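You operate a simulated robot arm through the tools that you are given. There is no shell and no other tool.

The job below is to be done with a simulated two-armed robot. You get a single attempt, and the scene is never put back.

## Task
Couple the blue motor to the gearbox and run it 8 turns.
Fine: latch the motor, shut the guard and set TURNS before you switch on and press GO; switch off when DONE lights.

Only the result counts: the job must be done as asked and must still hold three seconds after the hand-in. Knocking over, shifting, dropping, spilling or breaking anything else fails it.

## Robot
Two 7-joint arms with fingered hands on one trunk that stands fixed in place. Base frame: the origin is at the foot of the trunk, x ahead of it, y to its left, z up. Units: cm, rad, N and s.
The left shoulder is at [2, 26.9, 119.7], the right one opposite. Each reaches about 129.8 cm from its shoulder. Payload 5 kg a hand.
The tool frame of a hand sits at the grasp point between the pads (the TCP): z along the fingers, y along the line on which they close. The tips reach 4.2 cm beyond it. The gripper opens to 20.8 cm; its body begins 11.9 cm behind the TCP. The gripper is a hand of 4 fingers: y runs from the thumb to the fingers, the wrist lies at [0, 0, -31.7] in the tool frame, and closing takes about 1.5 s.
Orientation is that of the tool frame in the base frame, as a unit quaternion [x, y, z, w]. With the fingers straight down and closing along the base's y, the tool's x points along the base's -x, its y along +y and its z along -z.

## Interface
- The arms move only by the tool step_arm. It takes "left_moves", "right_moves" or both (then of equal length, played together; a hand with none holds still); each is a list of rows, each an object (a shift or turn left out is 0, a gripper value left out holds the last) with "offset": the shift along the tool's x, y, z in units of 30 mm (1.0 is 30 mm), a list of three; "delta_rot": the turn, a rotation vector about the tool's x, y, z in units of 8 degrees (1.0 is 8 degrees), a list of three. In form: [{"offset": [tx, ty, tz], "delta_rot": [rx, ry, rz]}, ...]. A call has 1 to 20 rows; each row shifts and turns the commanded pose from where the row before left it, along the tool's axes as they then stand. "left_jaw" and "right_jaw" are, for a hand that has rows, the opening, from 0 (shut) to 1 (fully open), set as the call begins (left out, the last holds). A call with a number of a shift or a turn outside -1 to 1 is refused whole. Each row takes 0.2 s and may step no farther than 5 cm and 0.15 rad from the row before; otherwise, or with a gripper value out of range, the whole call is refused. Where a pose cannot be reached the arm comes as near as it can. A force on the tool above 40 N (or 10 N above the force at the start of the call, whichever is more), or a blocked arm, ends the call early, and 0.2 s more pass. Each finger travels about 15.3 cm/s and halts on what it meets, pressing with about 29 N; the grip force reading is that of the motor and also rises with nothing between the fingers. The clock runs only during rows and for 0.2 s after the last one: add rows that do not move to give the fingers time. It gives the time, the measured TCP pose, the force on the tool (base axes), the opening and the grip force at its end, in the units of the frame above (readings bear some noise), with the torque about the TCP (base axes, N m) and any sound that the robot's microphone picked up.
- Cameras (640 x 400 px; columns grow to the right, rows downward): "scene" is now at [15.98, -1.92, 149.43]; the picture's right is [-0.23, -0.97, 0.00], its down [-0.25, 0.06, -0.97] and it looks along [0.94, -0.22, -0.25] (base axes); focal length 214 px, centre (320, 200). "left" rides on the left gripper at [-9.4, 0.1, -14.6] in its tool frame; the picture's right is [-0.01, -1.00, 0.00], its down [0.84, -0.01, -0.54] and it looks along [0.54, -0.01, 0.84] (tool axes); focal length 280 px, centre (320, 200). "right" rides on the right gripper at [9.3, 0.1, -14.6] in its tool frame; the picture's right is [-0.01, 1.00, 0.00], its down [-0.84, -0.01, -0.54] and it looks along [-0.54, -0.01, 0.84] (tool axes); focal length 280 px, centre (320, 200). There is no depth. A picture from a camera that has moved, and an enlarged one, comes with that camera's place and axes in the base frame and with its lens.
- get_image(camera): a new picture of that camera. No time passes.
- raise_lower(by): moves the trunk up (or, below 0, down) by that many cm; the arms and the scene camera ride with it, the base frame stays. It gives what a move gives, with no picture.
- curl_fingers(finger1, finger2, finger3, thumb_bend, hand): sets how far each is bent, from 0 (flat) to 1 (curled in); at 0.3 the hand is open as for a grip, at 0.7 the pads meet at the TCP. One left out holds its place. A second passes; each finger stops where it meets its share of the squeeze, and holds until it gets a number again. A gripper value or a shape takes the hand back. It gives what a move gives, with no picture; readings hold the bend of each and the force on the fingers (four entries, about 0 where the hand has none), thumb and palm.
- set_grasp(shape, hand): the hand has 4 fingers and takes this shape, open, in about a second: jaw (thumb against the fingers, like two jaws); tri (thumb and two fingers); tip (a fingertip pinch); poke (one finger out to press); point (the index stretched); flat (the hand flat); cup (the hand cupped); fist (a fist). The gripper value then closes the fingers along that shape, each until it touches; the sizes above hold for jaw. It gives what a move gives, with no picture.
- head_to(pan, tilt): turns the head with the scene camera to pan (to the left, within 1.396 rad either way) and tilt (down, from -0.506 to 1.204), counted from straight ahead of the robot (the tilt from the chest, where the trunk bows). It gives what a move gives.
- inspect(camera, box): a new picture of the part [left, top, right, bottom] of that camera's present view, enlarged. No time passes.
- sign_off(): hands the job in; it is judged then, once.

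Places have to be worked out from the pictures, the camera data and where the tool is seen. Open the grippers and draw the arms clear of the work before you hand the job in, unless the task says otherwise.

The tools are called by a JSON object that holds its "fn" and its "kwargs". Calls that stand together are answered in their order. step_arm: Moves the arms, as the interface text tells. Its arguments: {"type":"object","properties":{"left_moves":{"type":"array","items":{"type":"object","properties":{"offset":{"type":"array","items":{"type":"number"}},"delta_rot":{"type":"array","items":{"type":"number"}}}}},"left_jaw":{"type":"number"},"right_moves":{"type":"array","items":{"type":"object","properties":{"offset":{"type":"array","items":{"type":"number"}},"delta_rot":{"type":"array","items":{"type":"number"}}}}},"right_jaw":{"type":"number"}},"required":[]} The other tools are called the same way: raise_lower (by) moves the trunk up or down; set_grasp (shape, hand) gives the hand a shape; curl_fingers (finger1, finger2, finger3, thumb_bend, hand) moves the fingers one by one; head_to (pan, tilt) turns the head that bears the scene camera; get_image (camera) takes a picture; inspect (camera, box) takes an enlarged picture of a part of a camera's view; sign_off () hands the job in.

At the start:

```text
time: 0.0
left_position: [44.8, 12.97, 150.72]
left_tool_rot: [0.094, 0.996, 0.0, 0.0]
left_wrist_force: [1.2, 0.0, 0.8]
left_ft_torque: [0.02, 0.01, 0.03]
left_grip_width: 20.75
left_finger_force: 0.1
left_shape: jaw
left_bend: [0.3, 0.3, 0.3, 0.3]
left_finger forces: [0.0, 0.0, 0.1, 0.0, 0.0, 0.0]
right_position: [57.57, -35.17, 149.95]
right_tool_rot: [0.094, 0.996, 0.0, 0.0]
right_wrist_force: [0.4, 0.4, 0.2]
right_ft_torque: [0.04, 0.02, 0.0]
right_grip_width: 20.76
right_finger_force: 0.0
right_shape: jaw
right_bend: [0.3, 0.3, 0.3, 0.3]
right_finger forces: [0.1, 0.0, 0.1, 0.0, 0.1, 0.0]
trunk travel left (down, up): [-57.5, 4.6]
head pan, tilt (commanded): [-0.229, 0.257]
```

scene: 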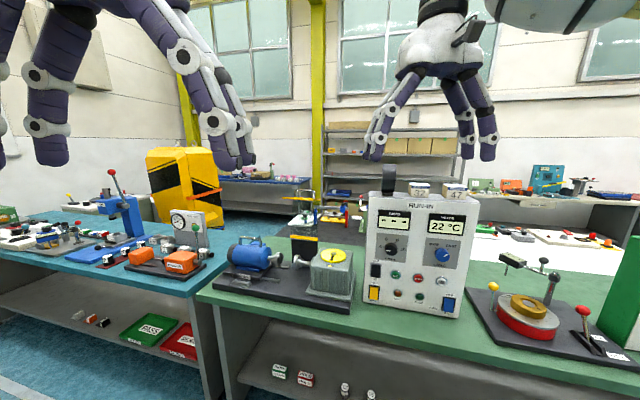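
right: 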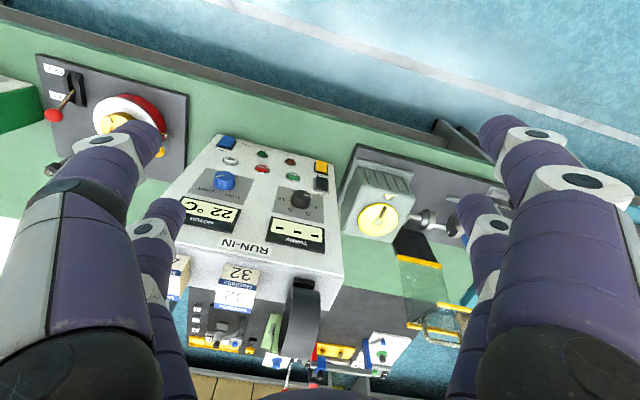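
left: 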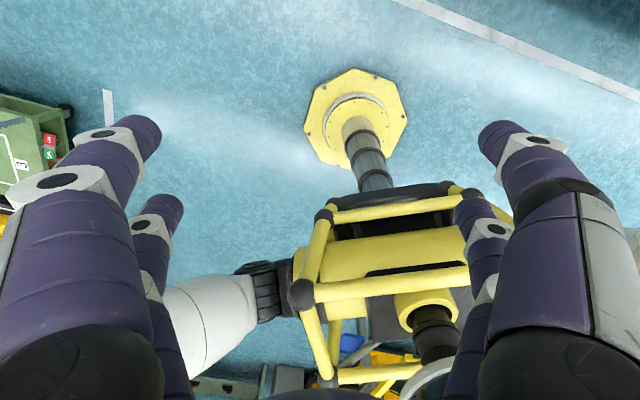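

I start by looking closer at the run-in bench with the motor, gearbox and control panel.

{"fn": "inspect", "kwargs": {"camera": "scene", "box": [200, 220, 370, 326]}}

{"fn": "inspect", "kwargs": {"camera": "scene", "box": [350, 180, 490, 330]}}

{"fn": "inspect", "kwargs": {"camera": "right", "box": [150, 120, 480, 330]}}

```text
3.76 times, centred on (285, 273) of scene
camera zoom: at [15.98, -1.92, 149.43], right [-0.23, -0.97, 0.0], down [-0.25, 0.06, -0.97], along [0.94, -0.22, -0.25], focal length 807 px, centre (452, -75)
```

zoom: 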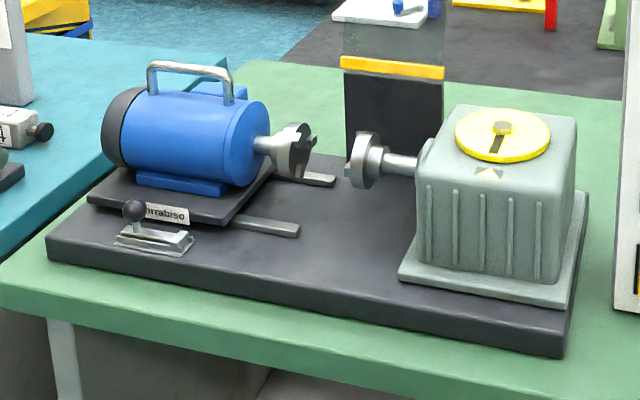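

```text
2.67 times, centred on (420, 255) of scene
camera zoom: at [15.98, -1.92, 149.43], right [-0.23, -0.97, 0.0], down [-0.25, 0.06, -0.97], along [0.94, -0.22, -0.25], focal length 572 px, centre (53, 53)
```

zoom: 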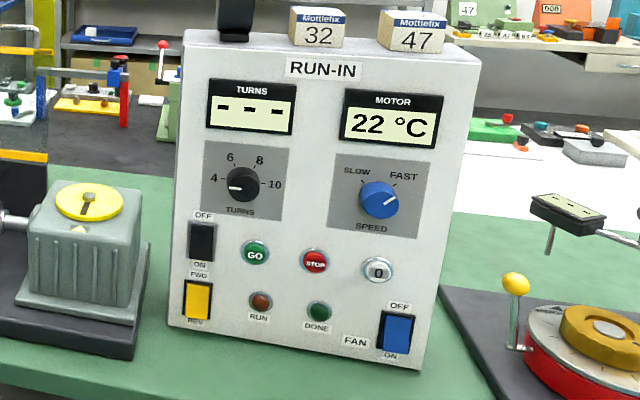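

```text
1.90 times, centred on (315, 225) of right
camera zoom: at [48.26, -33.18, 164.39], right [0.2, 0.98, 0.0], down [0.83, -0.17, 0.54], along [0.53, -0.11, -0.84], focal length 534 px, centre (330, 152)
```

zoom: 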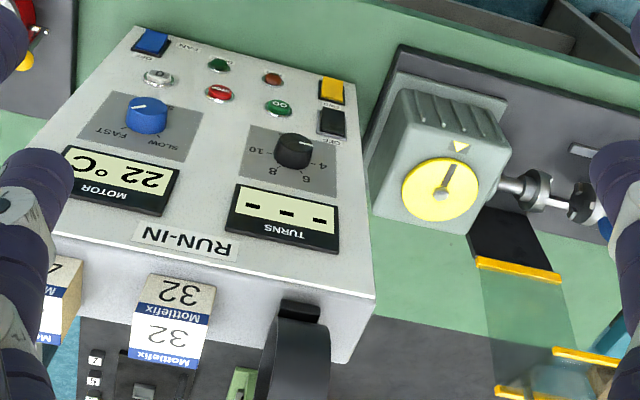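

I take tighter views to read the coupling, latch, guard and panel details.

{"fn": "inspect", "kwargs": {"camera": "scene", "box": [205, 230, 295, 300]}}

{"fn": "inspect", "kwargs": {"camera": "scene", "box": [270, 180, 350, 280]}}

{"fn": "inspect", "kwargs": {"camera": "right", "box": [320, 130, 560, 350]}}

{"fn": "inspect", "kwargs": {"camera": "scene", "box": [362, 230, 432, 310]}}

```text
5.71 times, centred on (250, 265) of scene
camera zoom: at [15.98, -1.92, 149.43], right [-0.23, -0.97, 0.0], down [-0.25, 0.06, -0.97], along [0.94, -0.22, -0.25], focal length 1226 px, centre (720, -171)
```

zoom: 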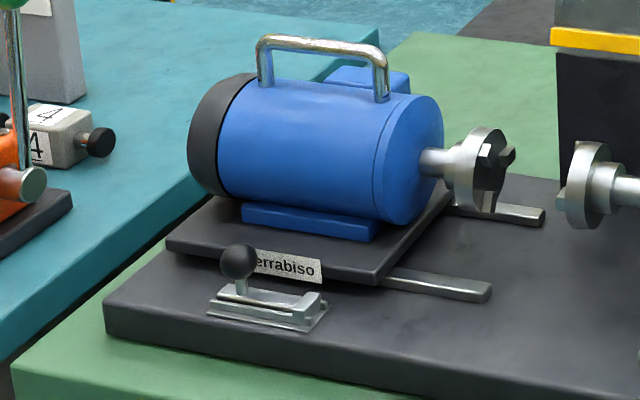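

```text
4.00 times, centred on (310, 230) of scene
camera zoom: at [15.98, -1.92, 149.43], right [-0.23, -0.97, 0.0], down [-0.25, 0.06, -0.97], along [0.94, -0.22, -0.25], focal length 858 px, centre (360, 80)
```

zoom: 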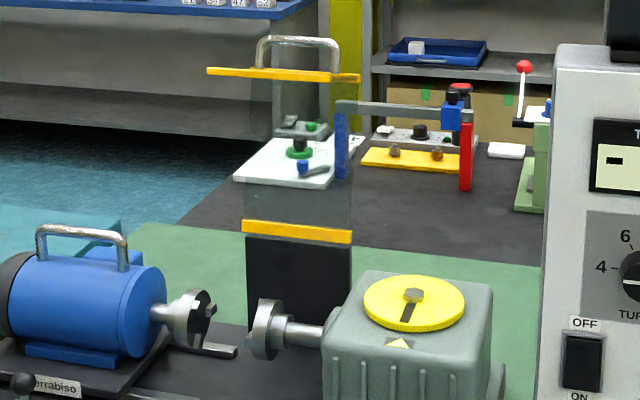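

```text
1.82 times, centred on (440, 240) of right
camera zoom: at [48.26, -33.18, 164.39], right [0.2, 0.98, 0.0], down [0.83, -0.17, 0.54], along [0.53, -0.11, -0.84], focal length 510 px, centre (102, 127)
```

zoom: 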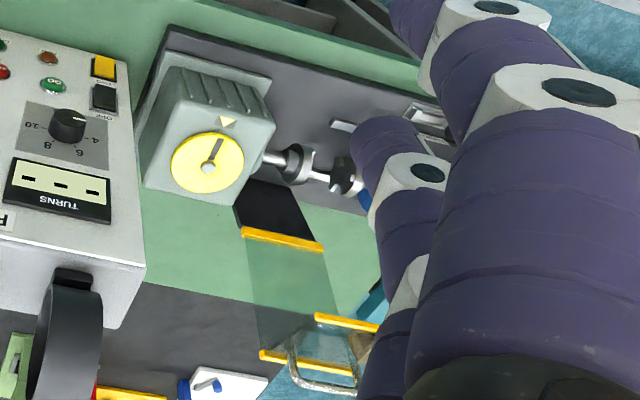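

```text
5.00 times, centred on (397, 270) of scene
camera zoom: at [15.98, -1.92, 149.43], right [-0.23, -0.97, 0.0], down [-0.25, 0.06, -0.97], along [0.94, -0.22, -0.25], focal length 1072 px, centre (-65, -150)
```

zoom: 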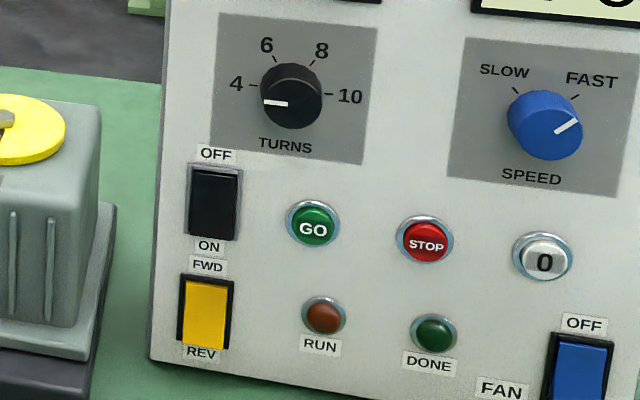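

I zoom in on the guard top and the right camera's view of it to understand its shape.

{"fn": "inspect", "kwargs": {"camera": "scene", "box": [280, 185, 330, 225]}}

{"fn": "inspect", "kwargs": {"camera": "right", "box": [390, 220, 490, 360]}}

{"fn": "inspect", "kwargs": {"camera": "right", "box": [390, 130, 530, 250]}}

{"fn": "inspect", "kwargs": {"camera": "scene", "box": [245, 235, 325, 300]}}

```text
10.00 times, centred on (305, 205) of scene
camera zoom: at [15.98, -1.92, 149.43], right [-0.23, -0.97, 0.0], down [-0.25, 0.06, -0.97], along [0.94, -0.22, -0.25], focal length 2145 px, centre (470, 150)
```

zoom: 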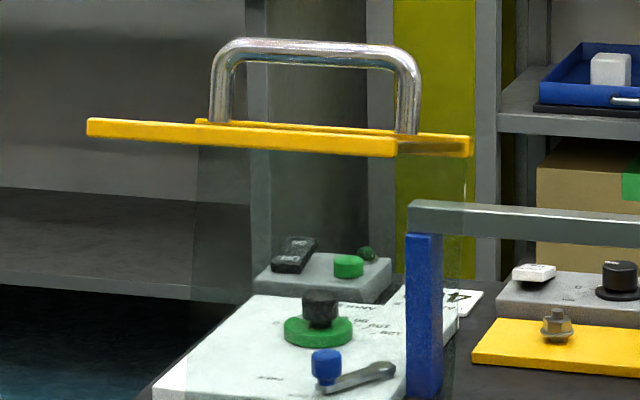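

```text
2.86 times, centred on (440, 290) of right
camera zoom: at [48.26, -33.18, 164.39], right [0.2, 0.98, 0.0], down [0.83, -0.17, 0.54], along [0.53, -0.11, -0.84], focal length 801 px, centre (-23, -57)
```

zoom: 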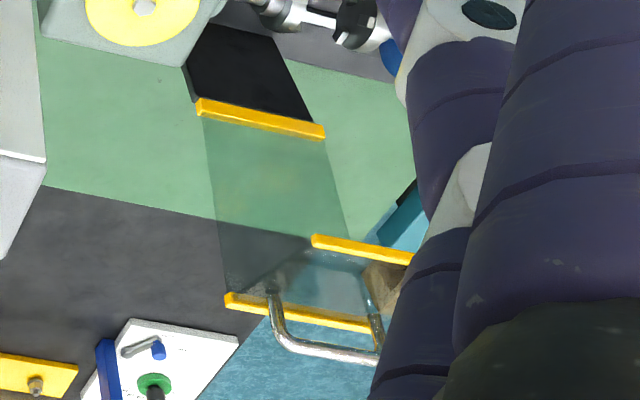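

```text
3.33 times, centred on (460, 190) of right
camera zoom: at [48.26, -33.18, 164.39], right [0.2, 0.98, 0.0], down [0.83, -0.17, 0.54], along [0.53, -0.11, -0.84], focal length 935 px, centre (-147, 233)
```

zoom: 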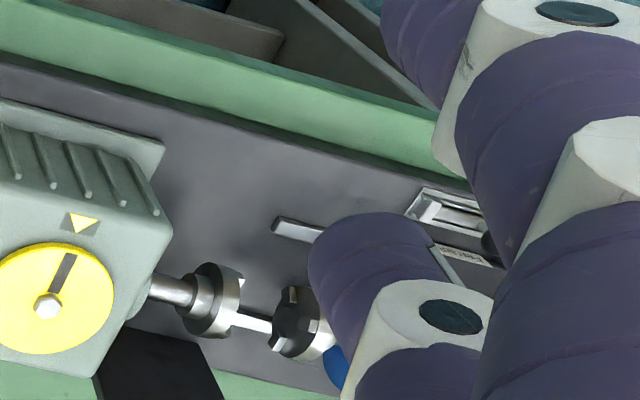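

```text
6.15 times, centred on (285, 268) of scene
camera zoom: at [15.98, -1.92, 149.43], right [-0.23, -0.97, 0.0], down [-0.25, 0.06, -0.97], along [0.94, -0.22, -0.25], focal length 1320 px, centre (535, -215)
```

zoom: 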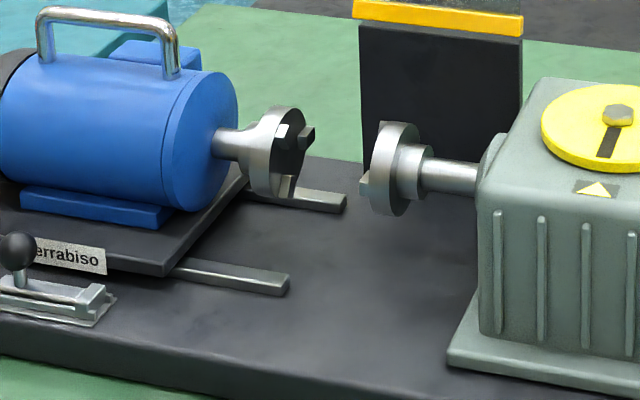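

Gearbox dial triangulates to about (97, -27, 102). I move the left hand out to the left and the right hand a bit left so its camera looks at the coupling from above.

{"fn": "step_arm", "kwargs": {"left_moves": [{"offset": [0, 1, 0]}, {"offset": [0, 1, 0]}, {"offset": [0, 1, 0]}, {"offset": [0, 1, 0]}, {"offset": [0, 1, 0]}, {"offset": [0, 1, 0]}], "right_moves": [{"offset": [0, 1, 0]}, {"offset": [0, 1, 0]}, {"offset": [0, 1, 0]}, {"offset": [0, 1, 0]}, {"offset": [0, 1, 0]}, {"offset": [0, 1, 0]}]}}

{"fn": "get_image", "kwargs": {"camera": "right"}}

{"fn": "get_image", "kwargs": {"camera": "scene"}}

```text
time: 1.4
left_position: [48.0, 31.04, 150.85]
left_tool_rot: [0.093, 0.996, -0.002, 0.0]
left_wrist_force: [1.3, 3.3, -0.5]
left_ft_torque: [-0.39, 0.05, 0.02]
left_grip_width: 20.78
left_finger_force: 0.0
left_shape: jaw
left_bend: [0.3, 0.3, 0.3, 0.3]
left_finger forces: [0.1, 0.0, 0.0, 0.1, 0.0, 0.0]
right_position: [61.11, -17.24, 149.86]
right_tool_rot: [0.093, 0.996, -0.001, 0.0]
right_wrist_force: [0.0, 2.5, -0.5]
right_ft_torque: [-0.36, -0.08, 0.02]
right_grip_width: 20.8
right_finger_force: 0.1
right_shape: jaw
right_bend: [0.3, 0.3, 0.3, 0.3]
right_finger forces: [0.1, 0.0, 0.0, 0.0, 0.0, 0.1]
trunk travel left (down, up): [-57.5, 4.6]
head pan, tilt (commanded): [-0.229, 0.257]
```

```text
taken
camera right: at [51.87, -15.1, 164.3], right [0.2, 0.98, 0.0], down [0.83, -0.17, 0.54], along [0.53, -0.11, -0.84], focal length 280 px, centre (320, 200)
```

right: 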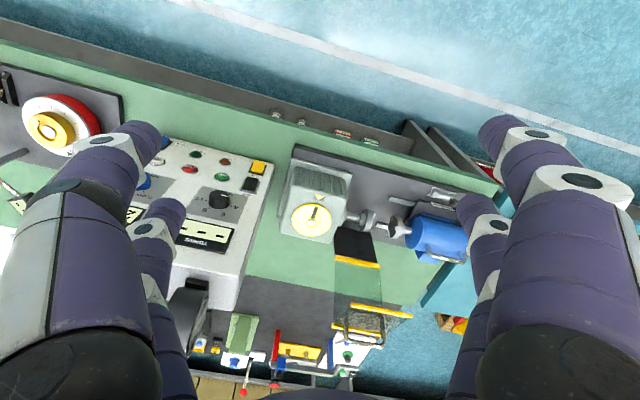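

```text
taken
camera scene: at [15.98, -1.59, 149.43], right [-0.23, -0.97, 0.0], down [-0.25, 0.06, -0.97], along [0.94, -0.22, -0.25], focal length 214 px, centre (320, 200)
```

scene: 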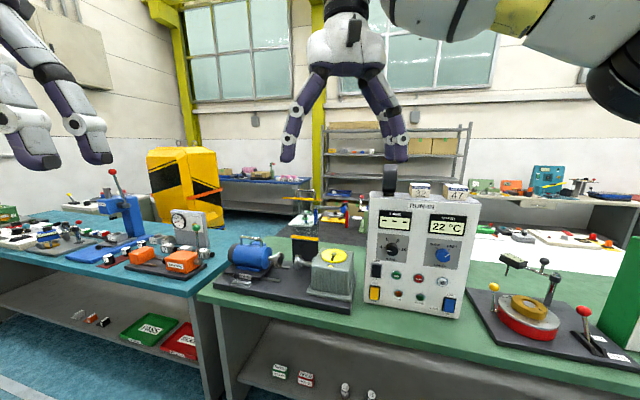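

The right camera now sees the whole station from above; I zoom into it.

{"fn": "inspect", "kwargs": {"camera": "right", "box": [270, 130, 510, 280]}}

{"fn": "inspect", "kwargs": {"camera": "right", "box": [340, 170, 480, 270]}}

{"fn": "inspect", "kwargs": {"camera": "right", "box": [320, 220, 430, 350]}}

{"fn": "inspect", "kwargs": {"camera": "scene", "box": [205, 225, 295, 305]}}

```text
2.67 times, centred on (390, 205) of right
camera zoom: at [51.87, -15.1, 164.3], right [0.2, 0.98, 0.0], down [0.83, -0.17, 0.54], along [0.53, -0.11, -0.84], focal length 748 px, centre (133, 187)
```

zoom: 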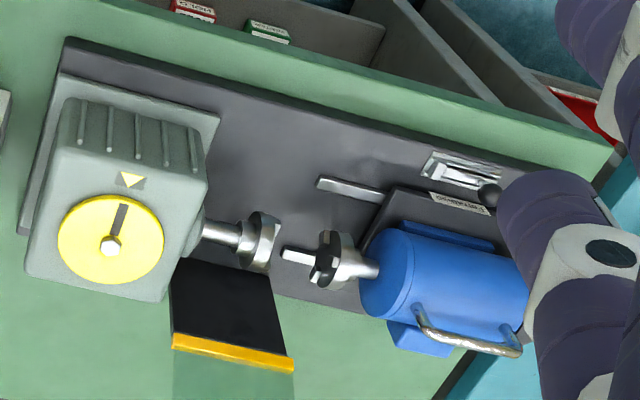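

```text
4.00 times, centred on (410, 220) of right
camera zoom: at [51.87, -15.1, 164.3], right [0.2, 0.98, 0.0], down [0.83, -0.17, 0.54], along [0.53, -0.11, -0.84], focal length 1122 px, centre (-40, 120)
```

zoom: 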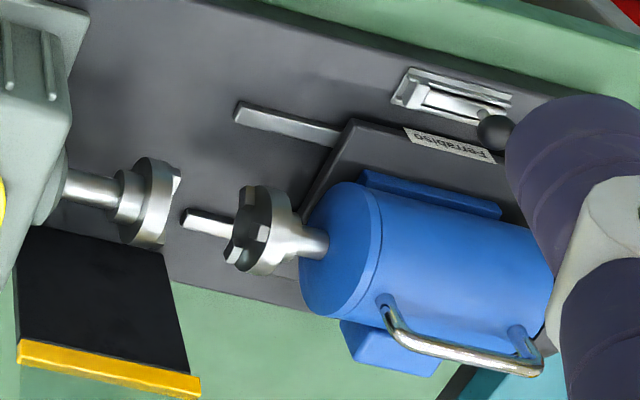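

```text
3.08 times, centred on (375, 285) of right
camera zoom: at [51.87, -15.1, 164.3], right [0.2, 0.98, 0.0], down [0.83, -0.17, 0.54], along [0.53, -0.11, -0.84], focal length 863 px, centre (151, -62)
```

zoom: 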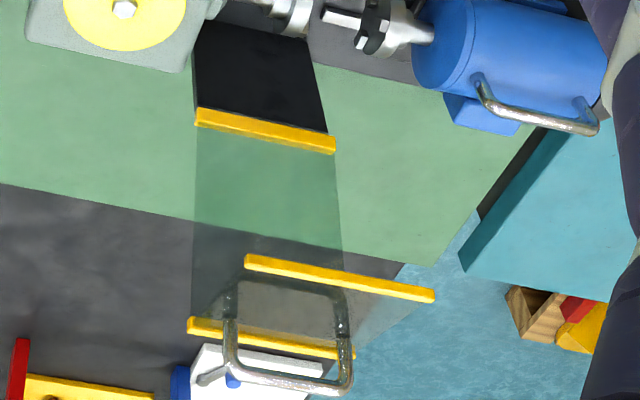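

```text
5.00 times, centred on (250, 265) of scene
camera zoom: at [15.98, -1.59, 149.43], right [-0.23, -0.97, 0.0], down [-0.25, 0.06, -0.97], along [0.94, -0.22, -0.25], focal length 1072 px, centre (670, -125)
```

zoom: 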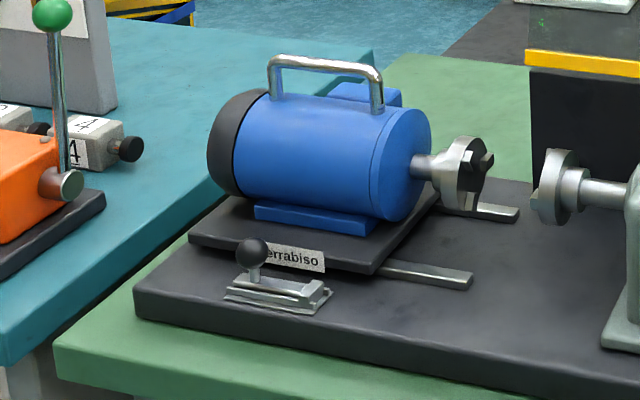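

Key points so far: motor handle around (114–120, 4–15, 105), latch ball about (106, 16, 93), guard handle about (116, -18, 128), station rotated about 28° so its axis runs along roughly (0.47, 0.88). I pitch the left hand toward pointing forward so it can reach the motor, while keeping it high.

{"fn": "step_arm", "kwargs": {"left_moves": [{"offset": [-1, 0, 0], "delta_rot": [0, -0.9375, 0]}, {"offset": [-0.991, 0, 0.131], "delta_rot": [0, -0.9375, 0]}, {"offset": [-0.966, 0, 0.259], "delta_rot": [0, -0.9375, 0]}, {"offset": [-0.924, 0, 0.383], "delta_rot": [0, -0.9375, 0]}, {"offset": [-0.866, 0, 0.5], "delta_rot": [0, -0.9375, 0]}, {"offset": [-0.793, 0, 0.609], "delta_rot": [0, -0.9375, 0]}, {"offset": [-0.707, 0, 0.707], "delta_rot": [0, -0.9375, 0]}, {"offset": [-0.609, 0, 0.793], "delta_rot": [0, -0.9375, 0]}]}}

{"fn": "get_image", "kwargs": {"camera": "left"}}

{"fn": "get_image", "kwargs": {"camera": "scene"}}

```text
time: 3.2
left_position: [71.84, 25.99, 150.82]
left_tool_rot: [0.081, 0.862, -0.048, 0.498]
left_wrist_force: [1.1, 1.1, -0.1]
left_ft_torque: [-0.05, 0.07, -0.09]
left_grip_width: 20.78
left_finger_force: 0.0
left_shape: jaw
left_bend: [0.3, 0.3, 0.3, 0.3]
left_finger forces: [0.0, 0.1, 0.0, 0.0, 0.0, 0.0]
right_position: [61.32, -17.61, 149.55]
right_tool_rot: [0.094, 0.996, 0.0, -0.001]
right_wrist_force: [1.2, -0.4, -0.6]
right_ft_torque: [-0.09, 0.16, -0.02]
right_grip_width: 20.8
right_finger_force: 0.0
right_shape: jaw
right_bend: [0.3, 0.3, 0.3, 0.3]
right_finger forces: [0.0, 0.0, 0.0, 0.0, 0.0, 0.0]
trunk travel left (down, up): [-57.5, 4.6]
head pan, tilt (commanded): [-0.229, 0.257]
```

```text
taken
camera left: at [64.16, 27.71, 166.16], right [-0.18, -0.98, 0.01], down [-0.87, 0.15, -0.46], along [0.45, -0.1, -0.89], focal length 280 px, centre (320, 200)
```

left: 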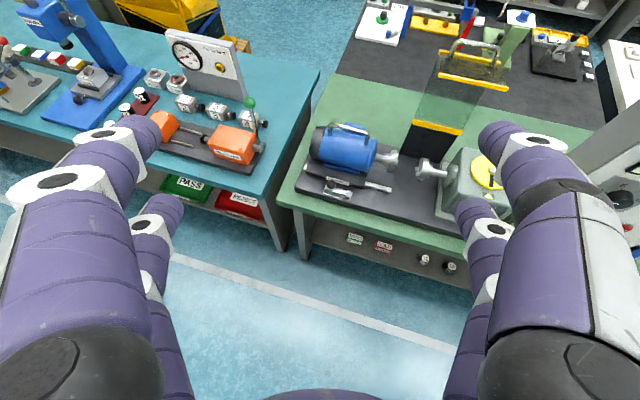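

```text
taken
camera scene: at [16.11, -1.85, 149.4], right [-0.23, -0.97, 0.0], down [-0.25, 0.06, -0.97], along [0.94, -0.22, -0.26], focal length 214 px, centre (320, 200)
```

scene: 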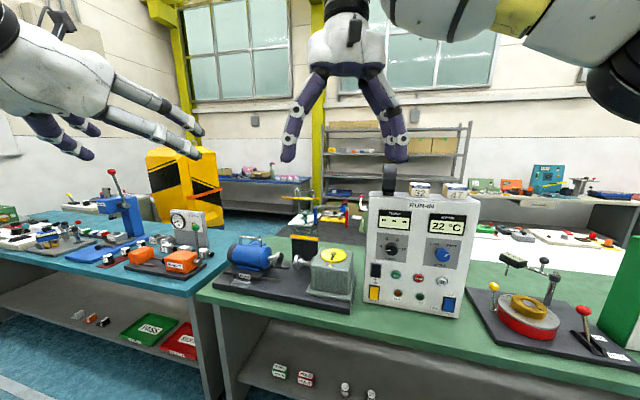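

This left-camera view is excellent; I zoom on motor, latch, coupling and guard.

{"fn": "inspect", "kwargs": {"camera": "left", "box": [290, 110, 450, 210]}}

{"fn": "inspect", "kwargs": {"camera": "left", "box": [370, 20, 530, 220]}}

{"fn": "inspect", "kwargs": {"camera": "left", "box": [370, 140, 450, 190]}}

{"fn": "inspect", "kwargs": {"camera": "right", "box": [350, 180, 450, 245]}}

```text
4.00 times, centred on (370, 160) of left
camera zoom: at [64.16, 27.71, 166.16], right [-0.18, -0.98, 0.01], down [-0.87, 0.15, -0.46], along [0.45, -0.1, -0.89], focal length 1122 px, centre (120, 360)
```

zoom: 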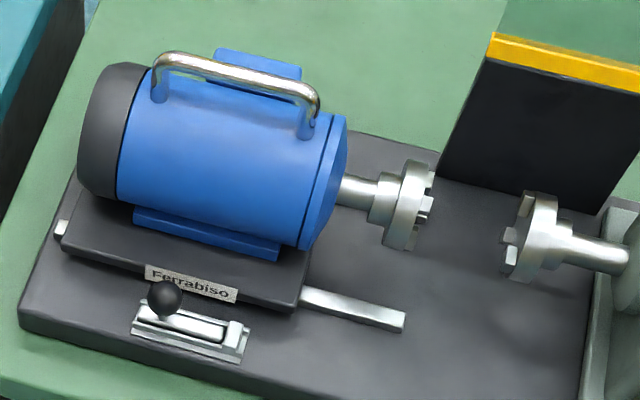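

```text
2.00 times, centred on (450, 120) of left
camera zoom: at [64.16, 27.71, 166.16], right [-0.18, -0.98, 0.01], down [-0.87, 0.15, -0.46], along [0.45, -0.1, -0.89], focal length 561 px, centre (60, 360)
```

zoom: 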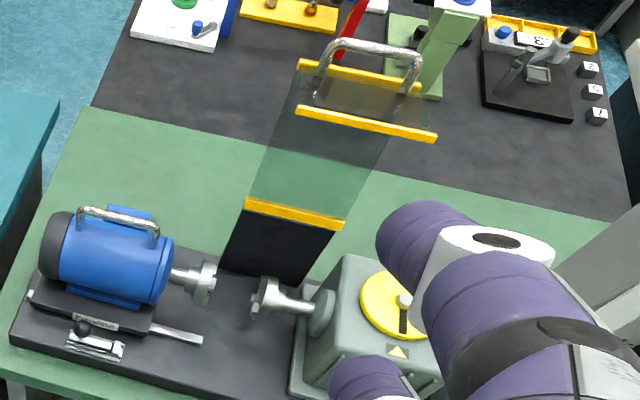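

```text
8.00 times, centred on (410, 165) of left
camera zoom: at [64.16, 27.71, 166.16], right [-0.18, -0.98, 0.01], down [-0.87, 0.15, -0.46], along [0.45, -0.1, -0.89], focal length 2243 px, centre (-400, 480)
```

zoom: 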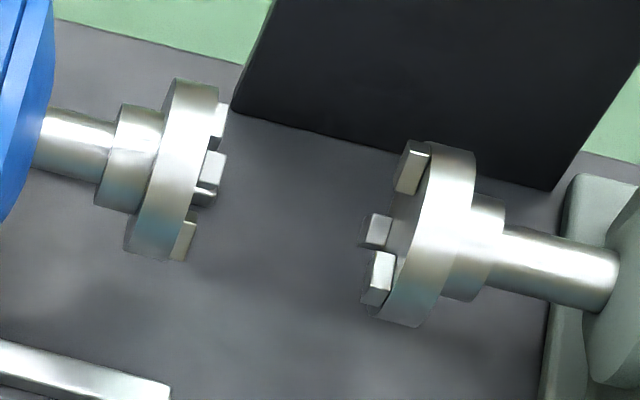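

```text
6.15 times, centred on (400, 212) of right
camera zoom: at [52.05, -15.49, 164.18], right [0.2, 0.98, 0.0], down [0.83, -0.17, 0.54], along [0.53, -0.11, -0.84], focal length 1726 px, centre (-172, 123)
```

zoom: 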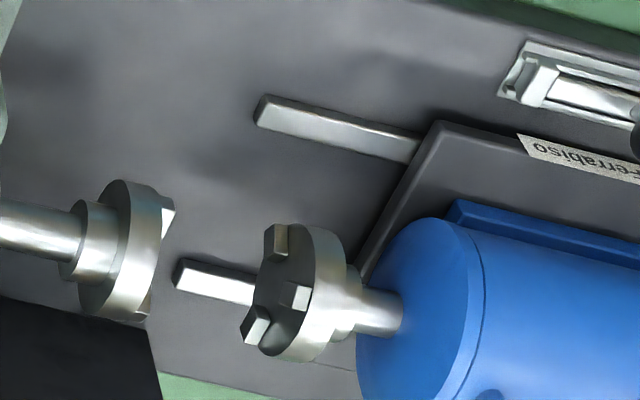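

Both hubs have three dogs and they look offset by 60°, so they should mesh on sliding. I try the "poke" shape on the left hand and look at where the finger sits.

{"fn": "set_grasp", "kwargs": {"shape": "poke", "hand": "left"}}

{"fn": "get_image", "kwargs": {"camera": "left"}}

{"fn": "inspect", "kwargs": {"camera": "scene", "box": [0, 20, 240, 180]}}

```text
time: 4.1
left_position: [71.89, 26.07, 150.92]
left_tool_rot: [0.083, 0.862, -0.048, 0.497]
left_wrist_force: [0.8, -0.9, -0.2]
left_ft_torque: [-0.01, 0.0, -0.05]
left_grip_width: 0.01
left_finger_force: 0.0
left_shape: poke
left_bend: [1.0, 1.0, 1.0, 0.33]
left_finger forces: [0.1, 0.0, 0.0, 0.1, 0.0, 0.1]
right_position: [61.13, -17.67, 149.77]
right_tool_rot: [0.094, 0.996, 0.0, 0.0]
right_wrist_force: [0.1, 0.4, -1.2]
right_ft_torque: [-0.02, 0.06, 0.02]
right_grip_width: 20.78
right_finger_force: 0.0
right_shape: jaw
right_bend: [0.3, 0.3, 0.3, 0.3]
right_finger forces: [0.1, 0.1, 0.0, 0.1, 0.0, 0.0]
trunk travel left (down, up): [-57.5, 4.6]
head pan, tilt (commanded): [-0.229, 0.257]
```

```text
taken
camera left: at [64.09, 27.62, 166.18], right [-0.18, -0.98, 0.01], down [-0.87, 0.15, -0.46], along [0.45, -0.09, -0.89], focal length 280 px, centre (320, 200)
```

left: 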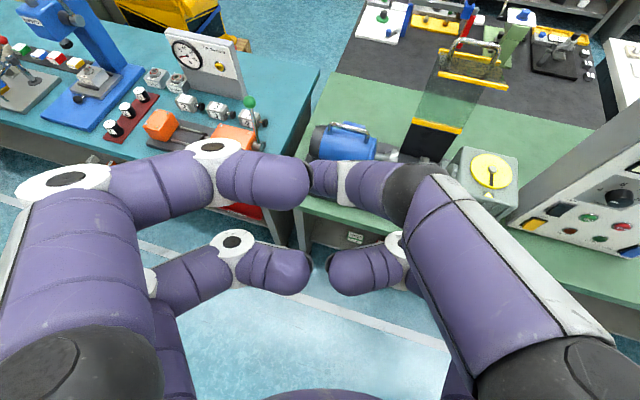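

```text
2.50 times, centred on (120, 100) of scene
camera zoom: at [16.02, -1.9, 149.42], right [-0.23, -0.97, 0.0], down [-0.25, 0.06, -0.97], along [0.94, -0.22, -0.25], focal length 536 px, centre (820, 450)
```

zoom: 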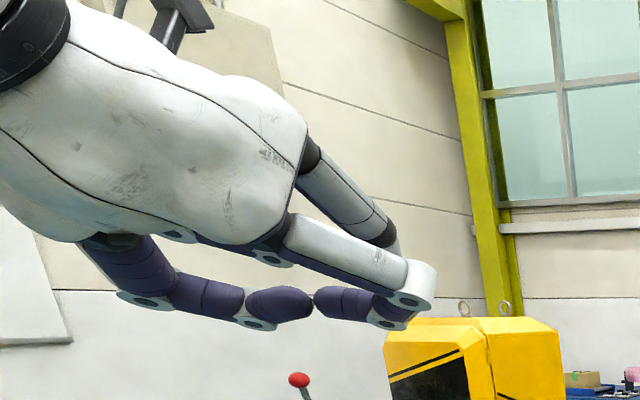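

The shape may still be settling; I let time pass and look again.

{"fn": "step_arm", "kwargs": {"left_moves": [{"offset": [0, 0, 0]}, {"offset": [0, 0, 0]}, {"offset": [0, 0, 0]}]}}

{"fn": "get_image", "kwargs": {"camera": "left"}}

```text
time: 4.9
left_position: [71.83, 25.98, 150.9]
left_tool_rot: [0.081, 0.862, -0.047, 0.498]
left_wrist_force: [-0.4, -0.1, -0.1]
left_ft_torque: [-0.02, -0.01, -0.02]
left_grip_width: 0.0
left_finger_force: 0.0
left_shape: poke
left_bend: [1.0, 1.0, 1.0, 0.33]
left_finger forces: [0.0, 0.1, 0.0, 0.0, 0.1, 0.0]
right_position: [61.21, -17.74, 149.74]
right_tool_rot: [0.094, 0.996, 0.0, 0.0]
right_wrist_force: [0.0, 0.1, 0.3]
right_ft_torque: [0.0, 0.03, -0.01]
right_grip_width: 20.8
right_finger_force: 0.1
right_shape: jaw
right_bend: [0.3, 0.3, 0.3, 0.3]
right_finger forces: [0.1, 0.1, 0.0, 0.1, 0.0, 0.0]
trunk travel left (down, up): [-57.5, 4.6]
head pan, tilt (commanded): [-0.229, 0.257]
```

```text
taken
camera left: at [64.06, 27.61, 166.19], right [-0.18, -0.98, 0.01], down [-0.87, 0.15, -0.46], along [0.45, -0.1, -0.89], focal length 280 px, centre (320, 200)
```

left: 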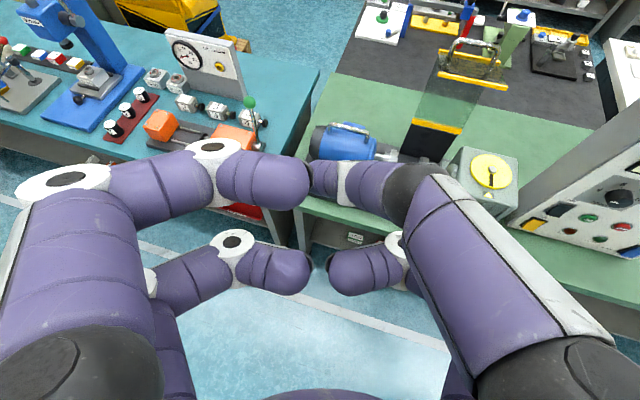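

I try the "point" shape to compare.

{"fn": "set_grasp", "kwargs": {"shape": "point", "hand": "left"}}

{"fn": "get_image", "kwargs": {"camera": "left"}}

{"fn": "inspect", "kwargs": {"camera": "scene", "box": [0, 20, 240, 180]}}

```text
time: 5.8
left_position: [71.88, 25.81, 150.91]
left_tool_rot: [0.082, 0.862, -0.048, 0.498]
left_wrist_force: [0.0, 1.0, -0.4]
left_ft_torque: [0.02, 0.04, -0.01]
left_grip_width: 20.16
left_finger_force: 0.1
left_shape: point
left_bend: [0.7, 1.0, 1.0, 0.32]
left_finger forces: [0.1, 0.0, 0.1, 0.0, 0.1, 0.0]
right_position: [61.22, -17.67, 149.87]
right_tool_rot: [0.094, 0.996, 0.0, 0.0]
right_wrist_force: [-0.5, -0.6, 0.1]
right_ft_torque: [0.04, 0.01, -0.01]
right_grip_width: 20.79
right_finger_force: 0.1
right_shape: jaw
right_bend: [0.3, 0.3, 0.3, 0.3]
right_finger forces: [0.0, 0.1, 0.0, 0.1, 0.1, 0.1]
trunk travel left (down, up): [-57.5, 4.6]
head pan, tilt (commanded): [-0.229, 0.257]
```

```text
taken
camera left: at [64.05, 27.6, 166.2], right [-0.18, -0.98, 0.01], down [-0.87, 0.15, -0.46], along [0.45, -0.09, -0.89], focal length 280 px, centre (320, 200)
```

left: 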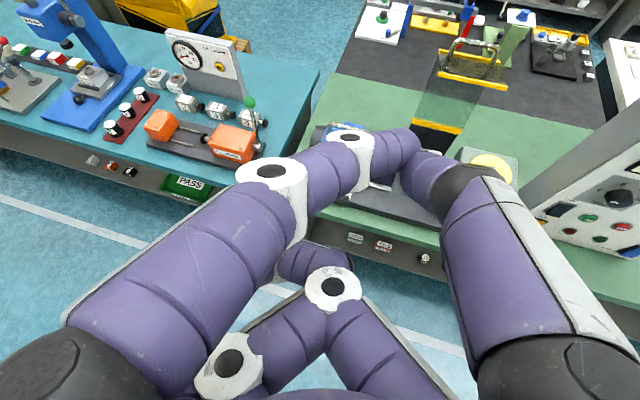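

```text
2.50 times, centred on (120, 100) of scene
camera zoom: at [15.99, -1.92, 149.43], right [-0.23, -0.97, 0.0], down [-0.25, 0.06, -0.97], along [0.94, -0.22, -0.25], focal length 536 px, centre (820, 450)
```

zoom: 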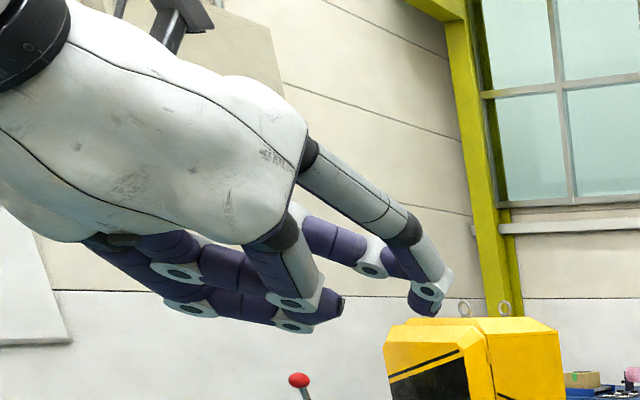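

Neither gives a clean stretched finger. I check the "jaw" shape closed, to see where the tips end up.

{"fn": "set_grasp", "kwargs": {"shape": "jaw", "hand": "left"}}

{"fn": "step_arm", "kwargs": {"left_moves": [{"offset": [0, 0, 0]}, {"offset": [0, 0, 0]}, {"offset": [0, 0, 0]}, {"offset": [0, 0, 0]}, {"offset": [0, 0, 0]}, {"offset": [0, 0, 0]}, {"offset": [0, 0, 0]}, {"offset": [0, 0, 0]}], "left_jaw": 0}}

{"fn": "get_image", "kwargs": {"camera": "left"}}

{"fn": "inspect", "kwargs": {"camera": "scene", "box": [0, 20, 240, 180]}}

```text
time: 6.7
left_position: [71.92, 25.83, 150.93]
left_tool_rot: [0.081, 0.862, -0.047, 0.498]
left_wrist_force: [-0.4, -0.2, 0.1]
left_ft_torque: [0.0, 0.03, 0.01]
left_grip_width: 20.79
left_finger_force: 0.1
left_shape: jaw
left_bend: [0.3, 0.3, 0.3, 0.3]
left_finger forces: [0.0, 0.1, 0.1, 0.0, 0.0, 0.0]
right_position: [61.1, -17.63, 149.81]
right_tool_rot: [0.094, 0.996, -0.001, 0.0]
right_wrist_force: [-0.2, -0.3, 1.1]
right_ft_torque: [0.02, 0.01, -0.03]
right_grip_width: 20.77
right_finger_force: 0.1
right_shape: jaw
right_bend: [0.3, 0.3, 0.3, 0.3]
right_finger forces: [0.0, 0.1, 0.1, 0.1, 0.1, 0.0]
trunk travel left (down, up): [-57.5, 4.6]
head pan, tilt (commanded): [-0.229, 0.257]
```

```text
time: 8.5
left_position: [71.92, 25.97, 150.89]
left_tool_rot: [0.082, 0.862, -0.048, 0.497]
left_wrist_force: [-0.8, 0.1, 1.4]
left_ft_torque: [-0.01, -0.01, 0.01]
left_grip_width: 0.0
left_finger_force: 29.0
left_shape: jaw
left_bend: [0.7, 0.7, 0.7, 0.7]
left_finger forces: [0.1, 0.0, 0.0, 0.1, 0.0, 0.0]
right_position: [61.06, -17.73, 149.79]
right_tool_rot: [0.094, 0.996, 0.0, 0.001]
right_wrist_force: [-0.7, -0.2, 0.3]
right_ft_torque: [0.01, 0.0, 0.0]
right_grip_width: 20.82
right_finger_force: 0.1
right_shape: jaw
right_bend: [0.3, 0.3, 0.3, 0.3]
right_finger forces: [0.0, 0.1, 0.1, 0.0, 0.0, 0.1]
trunk travel left (down, up): [-57.5, 4.6]
head pan, tilt (commanded): [-0.229, 0.257]
```

```text
taken
camera left: at [64.04, 27.61, 166.21], right [-0.18, -0.98, 0.01], down [-0.87, 0.15, -0.46], along [0.45, -0.09, -0.89], focal length 280 px, centre (320, 200)
```

left: 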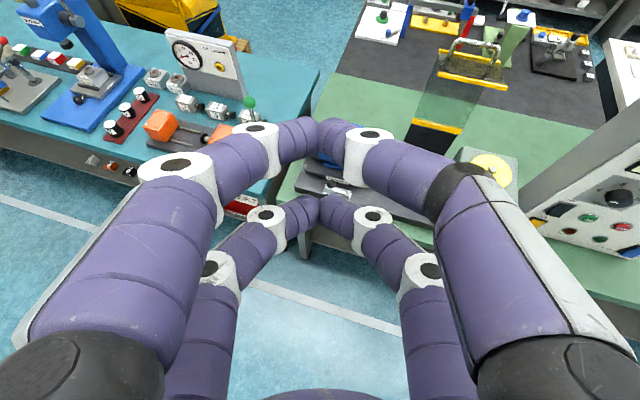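

```text
2.50 times, centred on (120, 100) of scene
camera zoom: at [15.98, -1.91, 149.43], right [-0.23, -0.97, 0.0], down [-0.25, 0.06, -0.97], along [0.94, -0.22, -0.25], focal length 536 px, centre (820, 450)
```

zoom: 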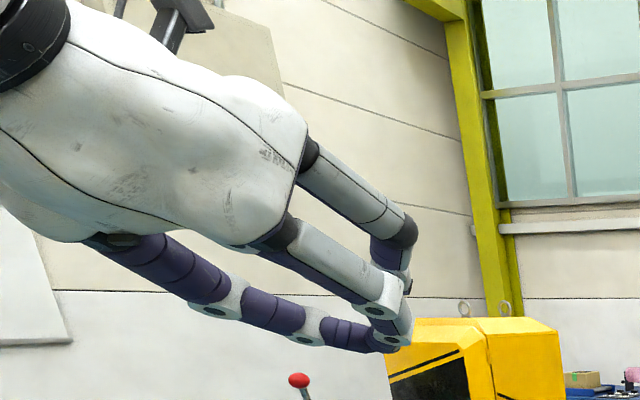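

The closed jaw forms two prongs at tool x ≈ ±3.2 cm. I test individual curling: finger1 straight-ish at 0.7 while the others curl fully, to find a single-prong shape.

{"fn": "curl_fingers", "kwargs": {"hand": "left", "finger1": 0.5, "finger2": 1.0, "finger3": 1.0, "thumb_bend": 1.0}}

{"fn": "get_image", "kwargs": {"camera": "left"}}

{"fn": "inspect", "kwargs": {"camera": "scene", "box": [0, 20, 240, 180]}}

```text
time: 9.5
left_position: [71.79, 25.96, 150.95]
left_tool_rot: [0.082, 0.862, -0.048, 0.497]
left_wrist_force: [-0.9, 0.1, 0.5]
left_ft_torque: [0.04, -0.03, 0.01]
left_grip_width: 6.28
left_finger_force: 0.0
left_shape: fingers
left_bend: [0.5, 0.71, 0.71, 1.0]
left_finger forces: [0.1, 0.0, 0.0, 0.0, 0.0, 0.0]
right_position: [61.19, -17.69, 149.71]
right_tool_rot: [0.095, 0.996, 0.0, -0.001]
right_wrist_force: [0.3, -0.2, 0.1]
right_ft_torque: [-0.01, 0.01, 0.0]
right_grip_width: 20.79
right_finger_force: 0.0
right_shape: jaw
right_bend: [0.3, 0.3, 0.3, 0.3]
right_finger forces: [0.1, 0.0, 0.1, 0.0, 0.0, 0.0]
trunk travel left (down, up): [-57.5, 4.6]
head pan, tilt (commanded): [-0.229, 0.257]
```

```text
taken
camera left: at [64.04, 27.6, 166.21], right [-0.18, -0.98, 0.01], down [-0.87, 0.15, -0.46], along [0.45, -0.09, -0.89], focal length 280 px, centre (320, 200)
```

left: 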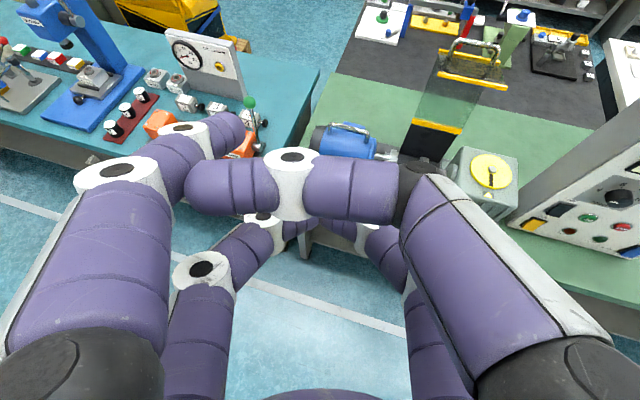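

```text
2.50 times, centred on (120, 100) of scene
camera zoom: at [15.98, -1.92, 149.43], right [-0.23, -0.97, 0.0], down [-0.25, 0.06, -0.97], along [0.94, -0.22, -0.25], focal length 536 px, centre (820, 450)
```

zoom: 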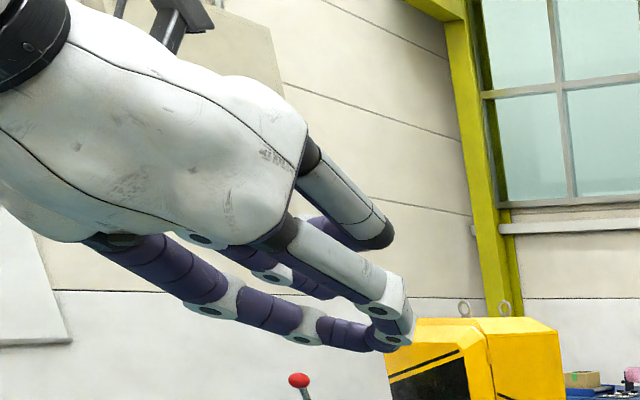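

finger1 is top-left, thumb top-right, fingers 2/3 the lower pair. A closed jaw rolled 90° gives a flat side wall to push the motor's end cap with; I close the jaw and roll the left hand +90° about its axis.

{"fn": "set_grasp", "kwargs": {"shape": "jaw", "hand": "left"}}

{"fn": "step_arm", "kwargs": {"left_moves": [{"delta_rot": [0, 0, 0.9375]}, {"delta_rot": [0, 0, 0.9375]}, {"delta_rot": [0, 0, 0.9375]}, {"delta_rot": [0, 0, 0.9375]}, {"delta_rot": [0, 0, 0.9375]}, {"delta_rot": [0, 0, 0.9375]}, {"delta_rot": [0, 0, 0.9375]}, {"delta_rot": [0, 0, 0.9375]}, {"delta_rot": [0, 0, 0.9375]}, {"delta_rot": [0, 0, 0.9375]}, {"delta_rot": [0, 0, 0.9375]}, {"delta_rot": [0, 0, 0.9375]}], "left_jaw": 0}}

{"fn": "get_image", "kwargs": {"camera": "left"}}

{"fn": "get_image", "kwargs": {"camera": "scene"}}

```text
time: 10.4
left_position: [71.79, 25.99, 150.81]
left_tool_rot: [0.082, 0.862, -0.048, 0.498]
left_wrist_force: [0.4, -0.6, 0.4]
left_ft_torque: [0.05, 0.01, -0.01]
left_grip_width: 20.79
left_finger_force: 0.1
left_shape: jaw
left_bend: [0.3, 0.3, 0.3, 0.3]
left_finger forces: [0.0, 0.1, 0.0, 0.1, 0.0, 0.1]
right_position: [61.06, -17.72, 149.8]
right_tool_rot: [0.094, 0.996, 0.001, 0.0]
right_wrist_force: [0.0, 0.1, -0.7]
right_ft_torque: [0.02, 0.01, 0.0]
right_grip_width: 20.83
right_finger_force: 0.0
right_shape: jaw
right_bend: [0.3, 0.3, 0.3, 0.3]
right_finger forces: [0.0, 0.1, 0.0, 0.1, 0.0, 0.0]
trunk travel left (down, up): [-57.5, 4.6]
head pan, tilt (commanded): [-0.229, 0.257]
```

```text
time: 13.0
left_position: [71.97, 26.04, 150.88]
left_tool_rot: [0.668, 0.551, 0.319, 0.385]
left_wrist_force: [-0.4, -0.1, 0.1]
left_ft_torque: [-0.01, 0.02, -0.01]
left_grip_width: 0.01
left_finger_force: 28.9
left_shape: jaw
left_bend: [0.7, 0.7, 0.7, 0.7]
left_finger forces: [0.0, 0.1, 0.0, 0.0, 0.1, 0.1]
right_position: [61.07, -17.59, 149.77]
right_tool_rot: [0.094, 0.996, 0.0, 0.0]
right_wrist_force: [-1.2, 0.1, 0.4]
right_ft_torque: [-0.01, -0.02, 0.0]
right_grip_width: 20.79
right_finger_force: 0.0
right_shape: jaw
right_bend: [0.3, 0.3, 0.3, 0.3]
right_finger forces: [0.0, 0.0, 0.0, 0.1, 0.0, 0.0]
trunk travel left (down, up): [-57.5, 4.6]
head pan, tilt (commanded): [-0.229, 0.257]
```

```text
taken
camera left: at [57.8, 19.26, 158.19], right [-0.49, 0.08, -0.87], down [-0.3, 0.92, 0.26], along [0.81, 0.39, -0.43], focal length 280 px, centre (320, 200)
```

left: 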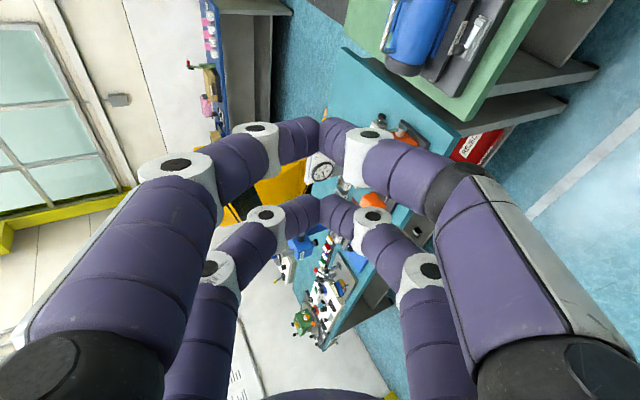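

```text
taken
camera scene: at [15.98, -1.92, 149.43], right [-0.23, -0.97, 0.0], down [-0.25, 0.06, -0.97], along [0.94, -0.22, -0.25], focal length 214 px, centre (320, 200)
```

scene: 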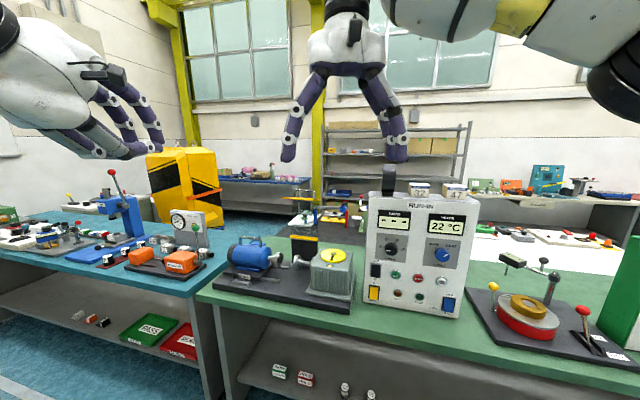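

The roll worked. Now I pitch up 10°, yaw right 9°, and travel most of the way to a point in front-left of the motor's end cap.

{"fn": "step_arm", "kwargs": {"left_moves": [{"delta_rot": [-0.625, 0, 0]}, {"delta_rot": [-0.625, 0, 0]}, {"delta_rot": [0, -0.54, 0.196]}, {"delta_rot": [0, -0.54, 0.196]}, {"offset": [0.327, -0.72, 0.937]}, {"offset": [0.327, -0.72, 0.937]}, {"offset": [0.327, -0.72, 0.937]}, {"offset": [0.327, -0.72, 0.937]}, {"offset": [0.327, -0.72, 0.937]}, {"offset": [0.327, -0.72, 0.937]}, {"offset": [0.327, -0.72, 0.937]}, {"offset": [0.327, -0.72, 0.937]}, {"offset": [0.327, -0.72, 0.937]}, {"offset": [0.327, -0.72, 0.937]}]}}

{"fn": "get_image", "kwargs": {"camera": "left"}}

{"fn": "get_image", "kwargs": {"camera": "scene"}}

{"fn": "get_image", "kwargs": {"camera": "right"}}

```text
time: 16.0
left_position: [93.26, 28.59, 120.58]
left_tool_rot: [0.671, 0.47, 0.328, 0.47]
left_wrist_force: [0.3, 0.6, 1.1]
left_ft_torque: [0.02, 0.16, -0.08]
left_grip_width: 0.0
left_finger_force: 28.7
left_shape: jaw
left_bend: [0.7, 0.7, 0.7, 0.7]
left_finger forces: [0.0, 0.0, 0.1, 0.1, 0.1, 0.1]
right_position: [61.28, -17.72, 149.72]
right_tool_rot: [0.095, 0.996, 0.0, -0.001]
right_wrist_force: [0.8, 0.7, -0.8]
right_ft_torque: [-0.01, 0.19, 0.02]
right_grip_width: 20.79
right_finger_force: 0.1
right_shape: jaw
right_bend: [0.3, 0.3, 0.3, 0.3]
right_finger forces: [0.0, 0.1, 0.0, 0.1, 0.0, 0.0]
trunk travel left (down, up): [-57.5, 4.6]
head pan, tilt (commanded): [-0.229, 0.257]
```

```text
taken
camera left: at [77.18, 24.56, 125.52], right [-0.33, 0.1, -0.94], down [-0.19, 0.97, 0.17], along [0.93, 0.24, -0.3], focal length 280 px, centre (320, 200)
```

left: 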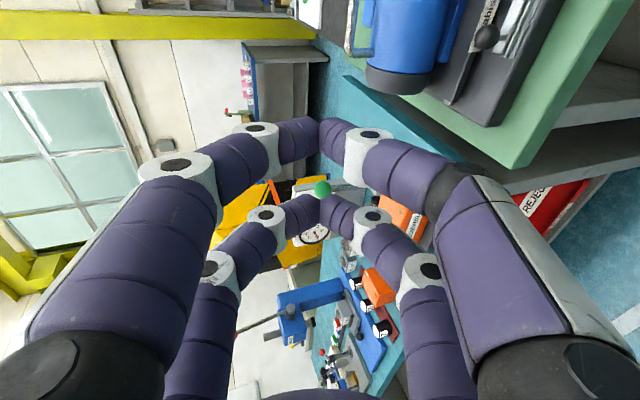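

```text
taken
camera scene: at [16.1, -1.9, 149.4], right [-0.23, -0.97, 0.0], down [-0.25, 0.06, -0.97], along [0.94, -0.22, -0.26], focal length 214 px, centre (320, 200)
```

scene: 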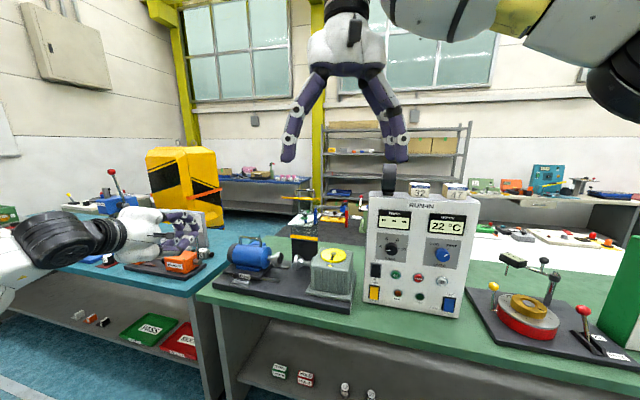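

```text
taken
camera right: at [52.04, -15.56, 164.18], right [0.2, 0.98, 0.0], down [0.83, -0.17, 0.54], along [0.53, -0.11, -0.84], focal length 280 px, centre (320, 200)
```

right: 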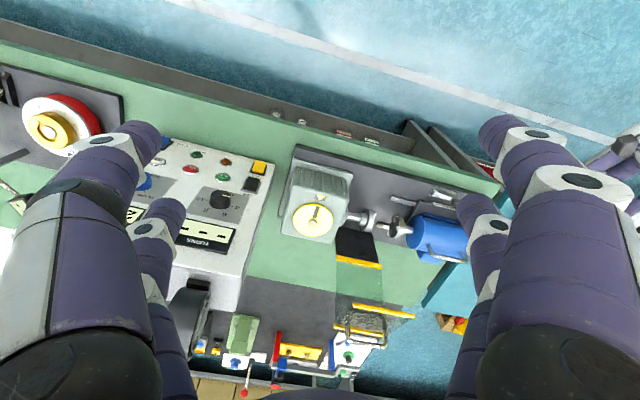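

I shift the right hand a bit further left so its camera can see the end cap past its own fingers.

{"fn": "step_arm", "kwargs": {"right_moves": [{"offset": [0, 1, 0]}, {"offset": [0, 1, 0]}, {"offset": [0, 1, 0]}, {"offset": [0, 1, 0]}]}}

{"fn": "get_image", "kwargs": {"camera": "right"}}

{"fn": "inspect", "kwargs": {"camera": "scene", "box": [100, 180, 300, 305]}}

```text
time: 17.0
left_position: [93.02, 28.67, 120.52]
left_tool_rot: [0.671, 0.47, 0.328, 0.471]
left_wrist_force: [-0.2, 1.0, -0.3]
left_ft_torque: [0.0, -0.03, -0.1]
left_grip_width: 0.02
left_finger_force: 28.6
left_shape: jaw
left_bend: [0.7, 0.7, 0.7, 0.7]
left_finger forces: [0.1, 0.0, 0.1, 0.1, 0.1, 0.0]
right_position: [62.88, -5.72, 149.73]
right_tool_rot: [0.093, 0.996, 0.0, 0.0]
right_wrist_force: [0.0, 0.7, 1.0]
right_ft_torque: [-0.09, -0.08, 0.0]
right_grip_width: 20.81
right_finger_force: 0.1
right_shape: jaw
right_bend: [0.3, 0.3, 0.3, 0.3]
right_finger forces: [0.0, 0.0, 0.1, 0.1, 0.0, 0.1]
trunk travel left (down, up): [-57.5, 4.6]
head pan, tilt (commanded): [-0.229, 0.257]
```

```text
taken
camera right: at [53.65, -3.66, 164.33], right [0.2, 0.98, 0.0], down [0.82, -0.17, 0.54], along [0.53, -0.11, -0.84], focal length 280 px, centre (320, 200)
```

right: 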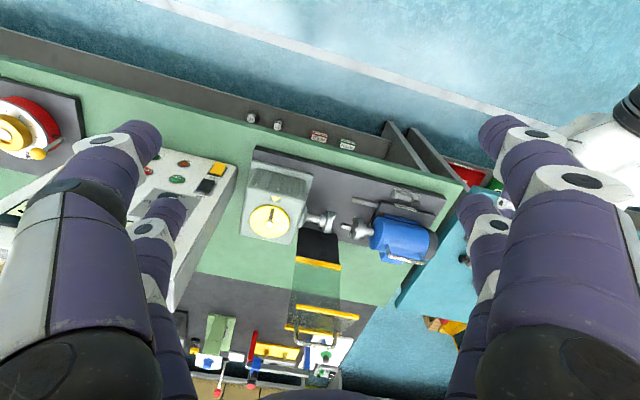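

```text
3.20 times, centred on (200, 242) of scene
camera zoom: at [15.94, -1.84, 149.43], right [-0.23, -0.97, 0.0], down [-0.25, 0.06, -0.97], along [0.94, -0.22, -0.25], focal length 686 px, centre (704, 64)
```

zoom: 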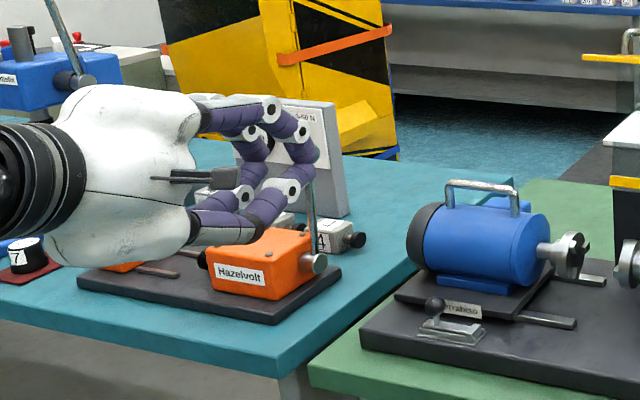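

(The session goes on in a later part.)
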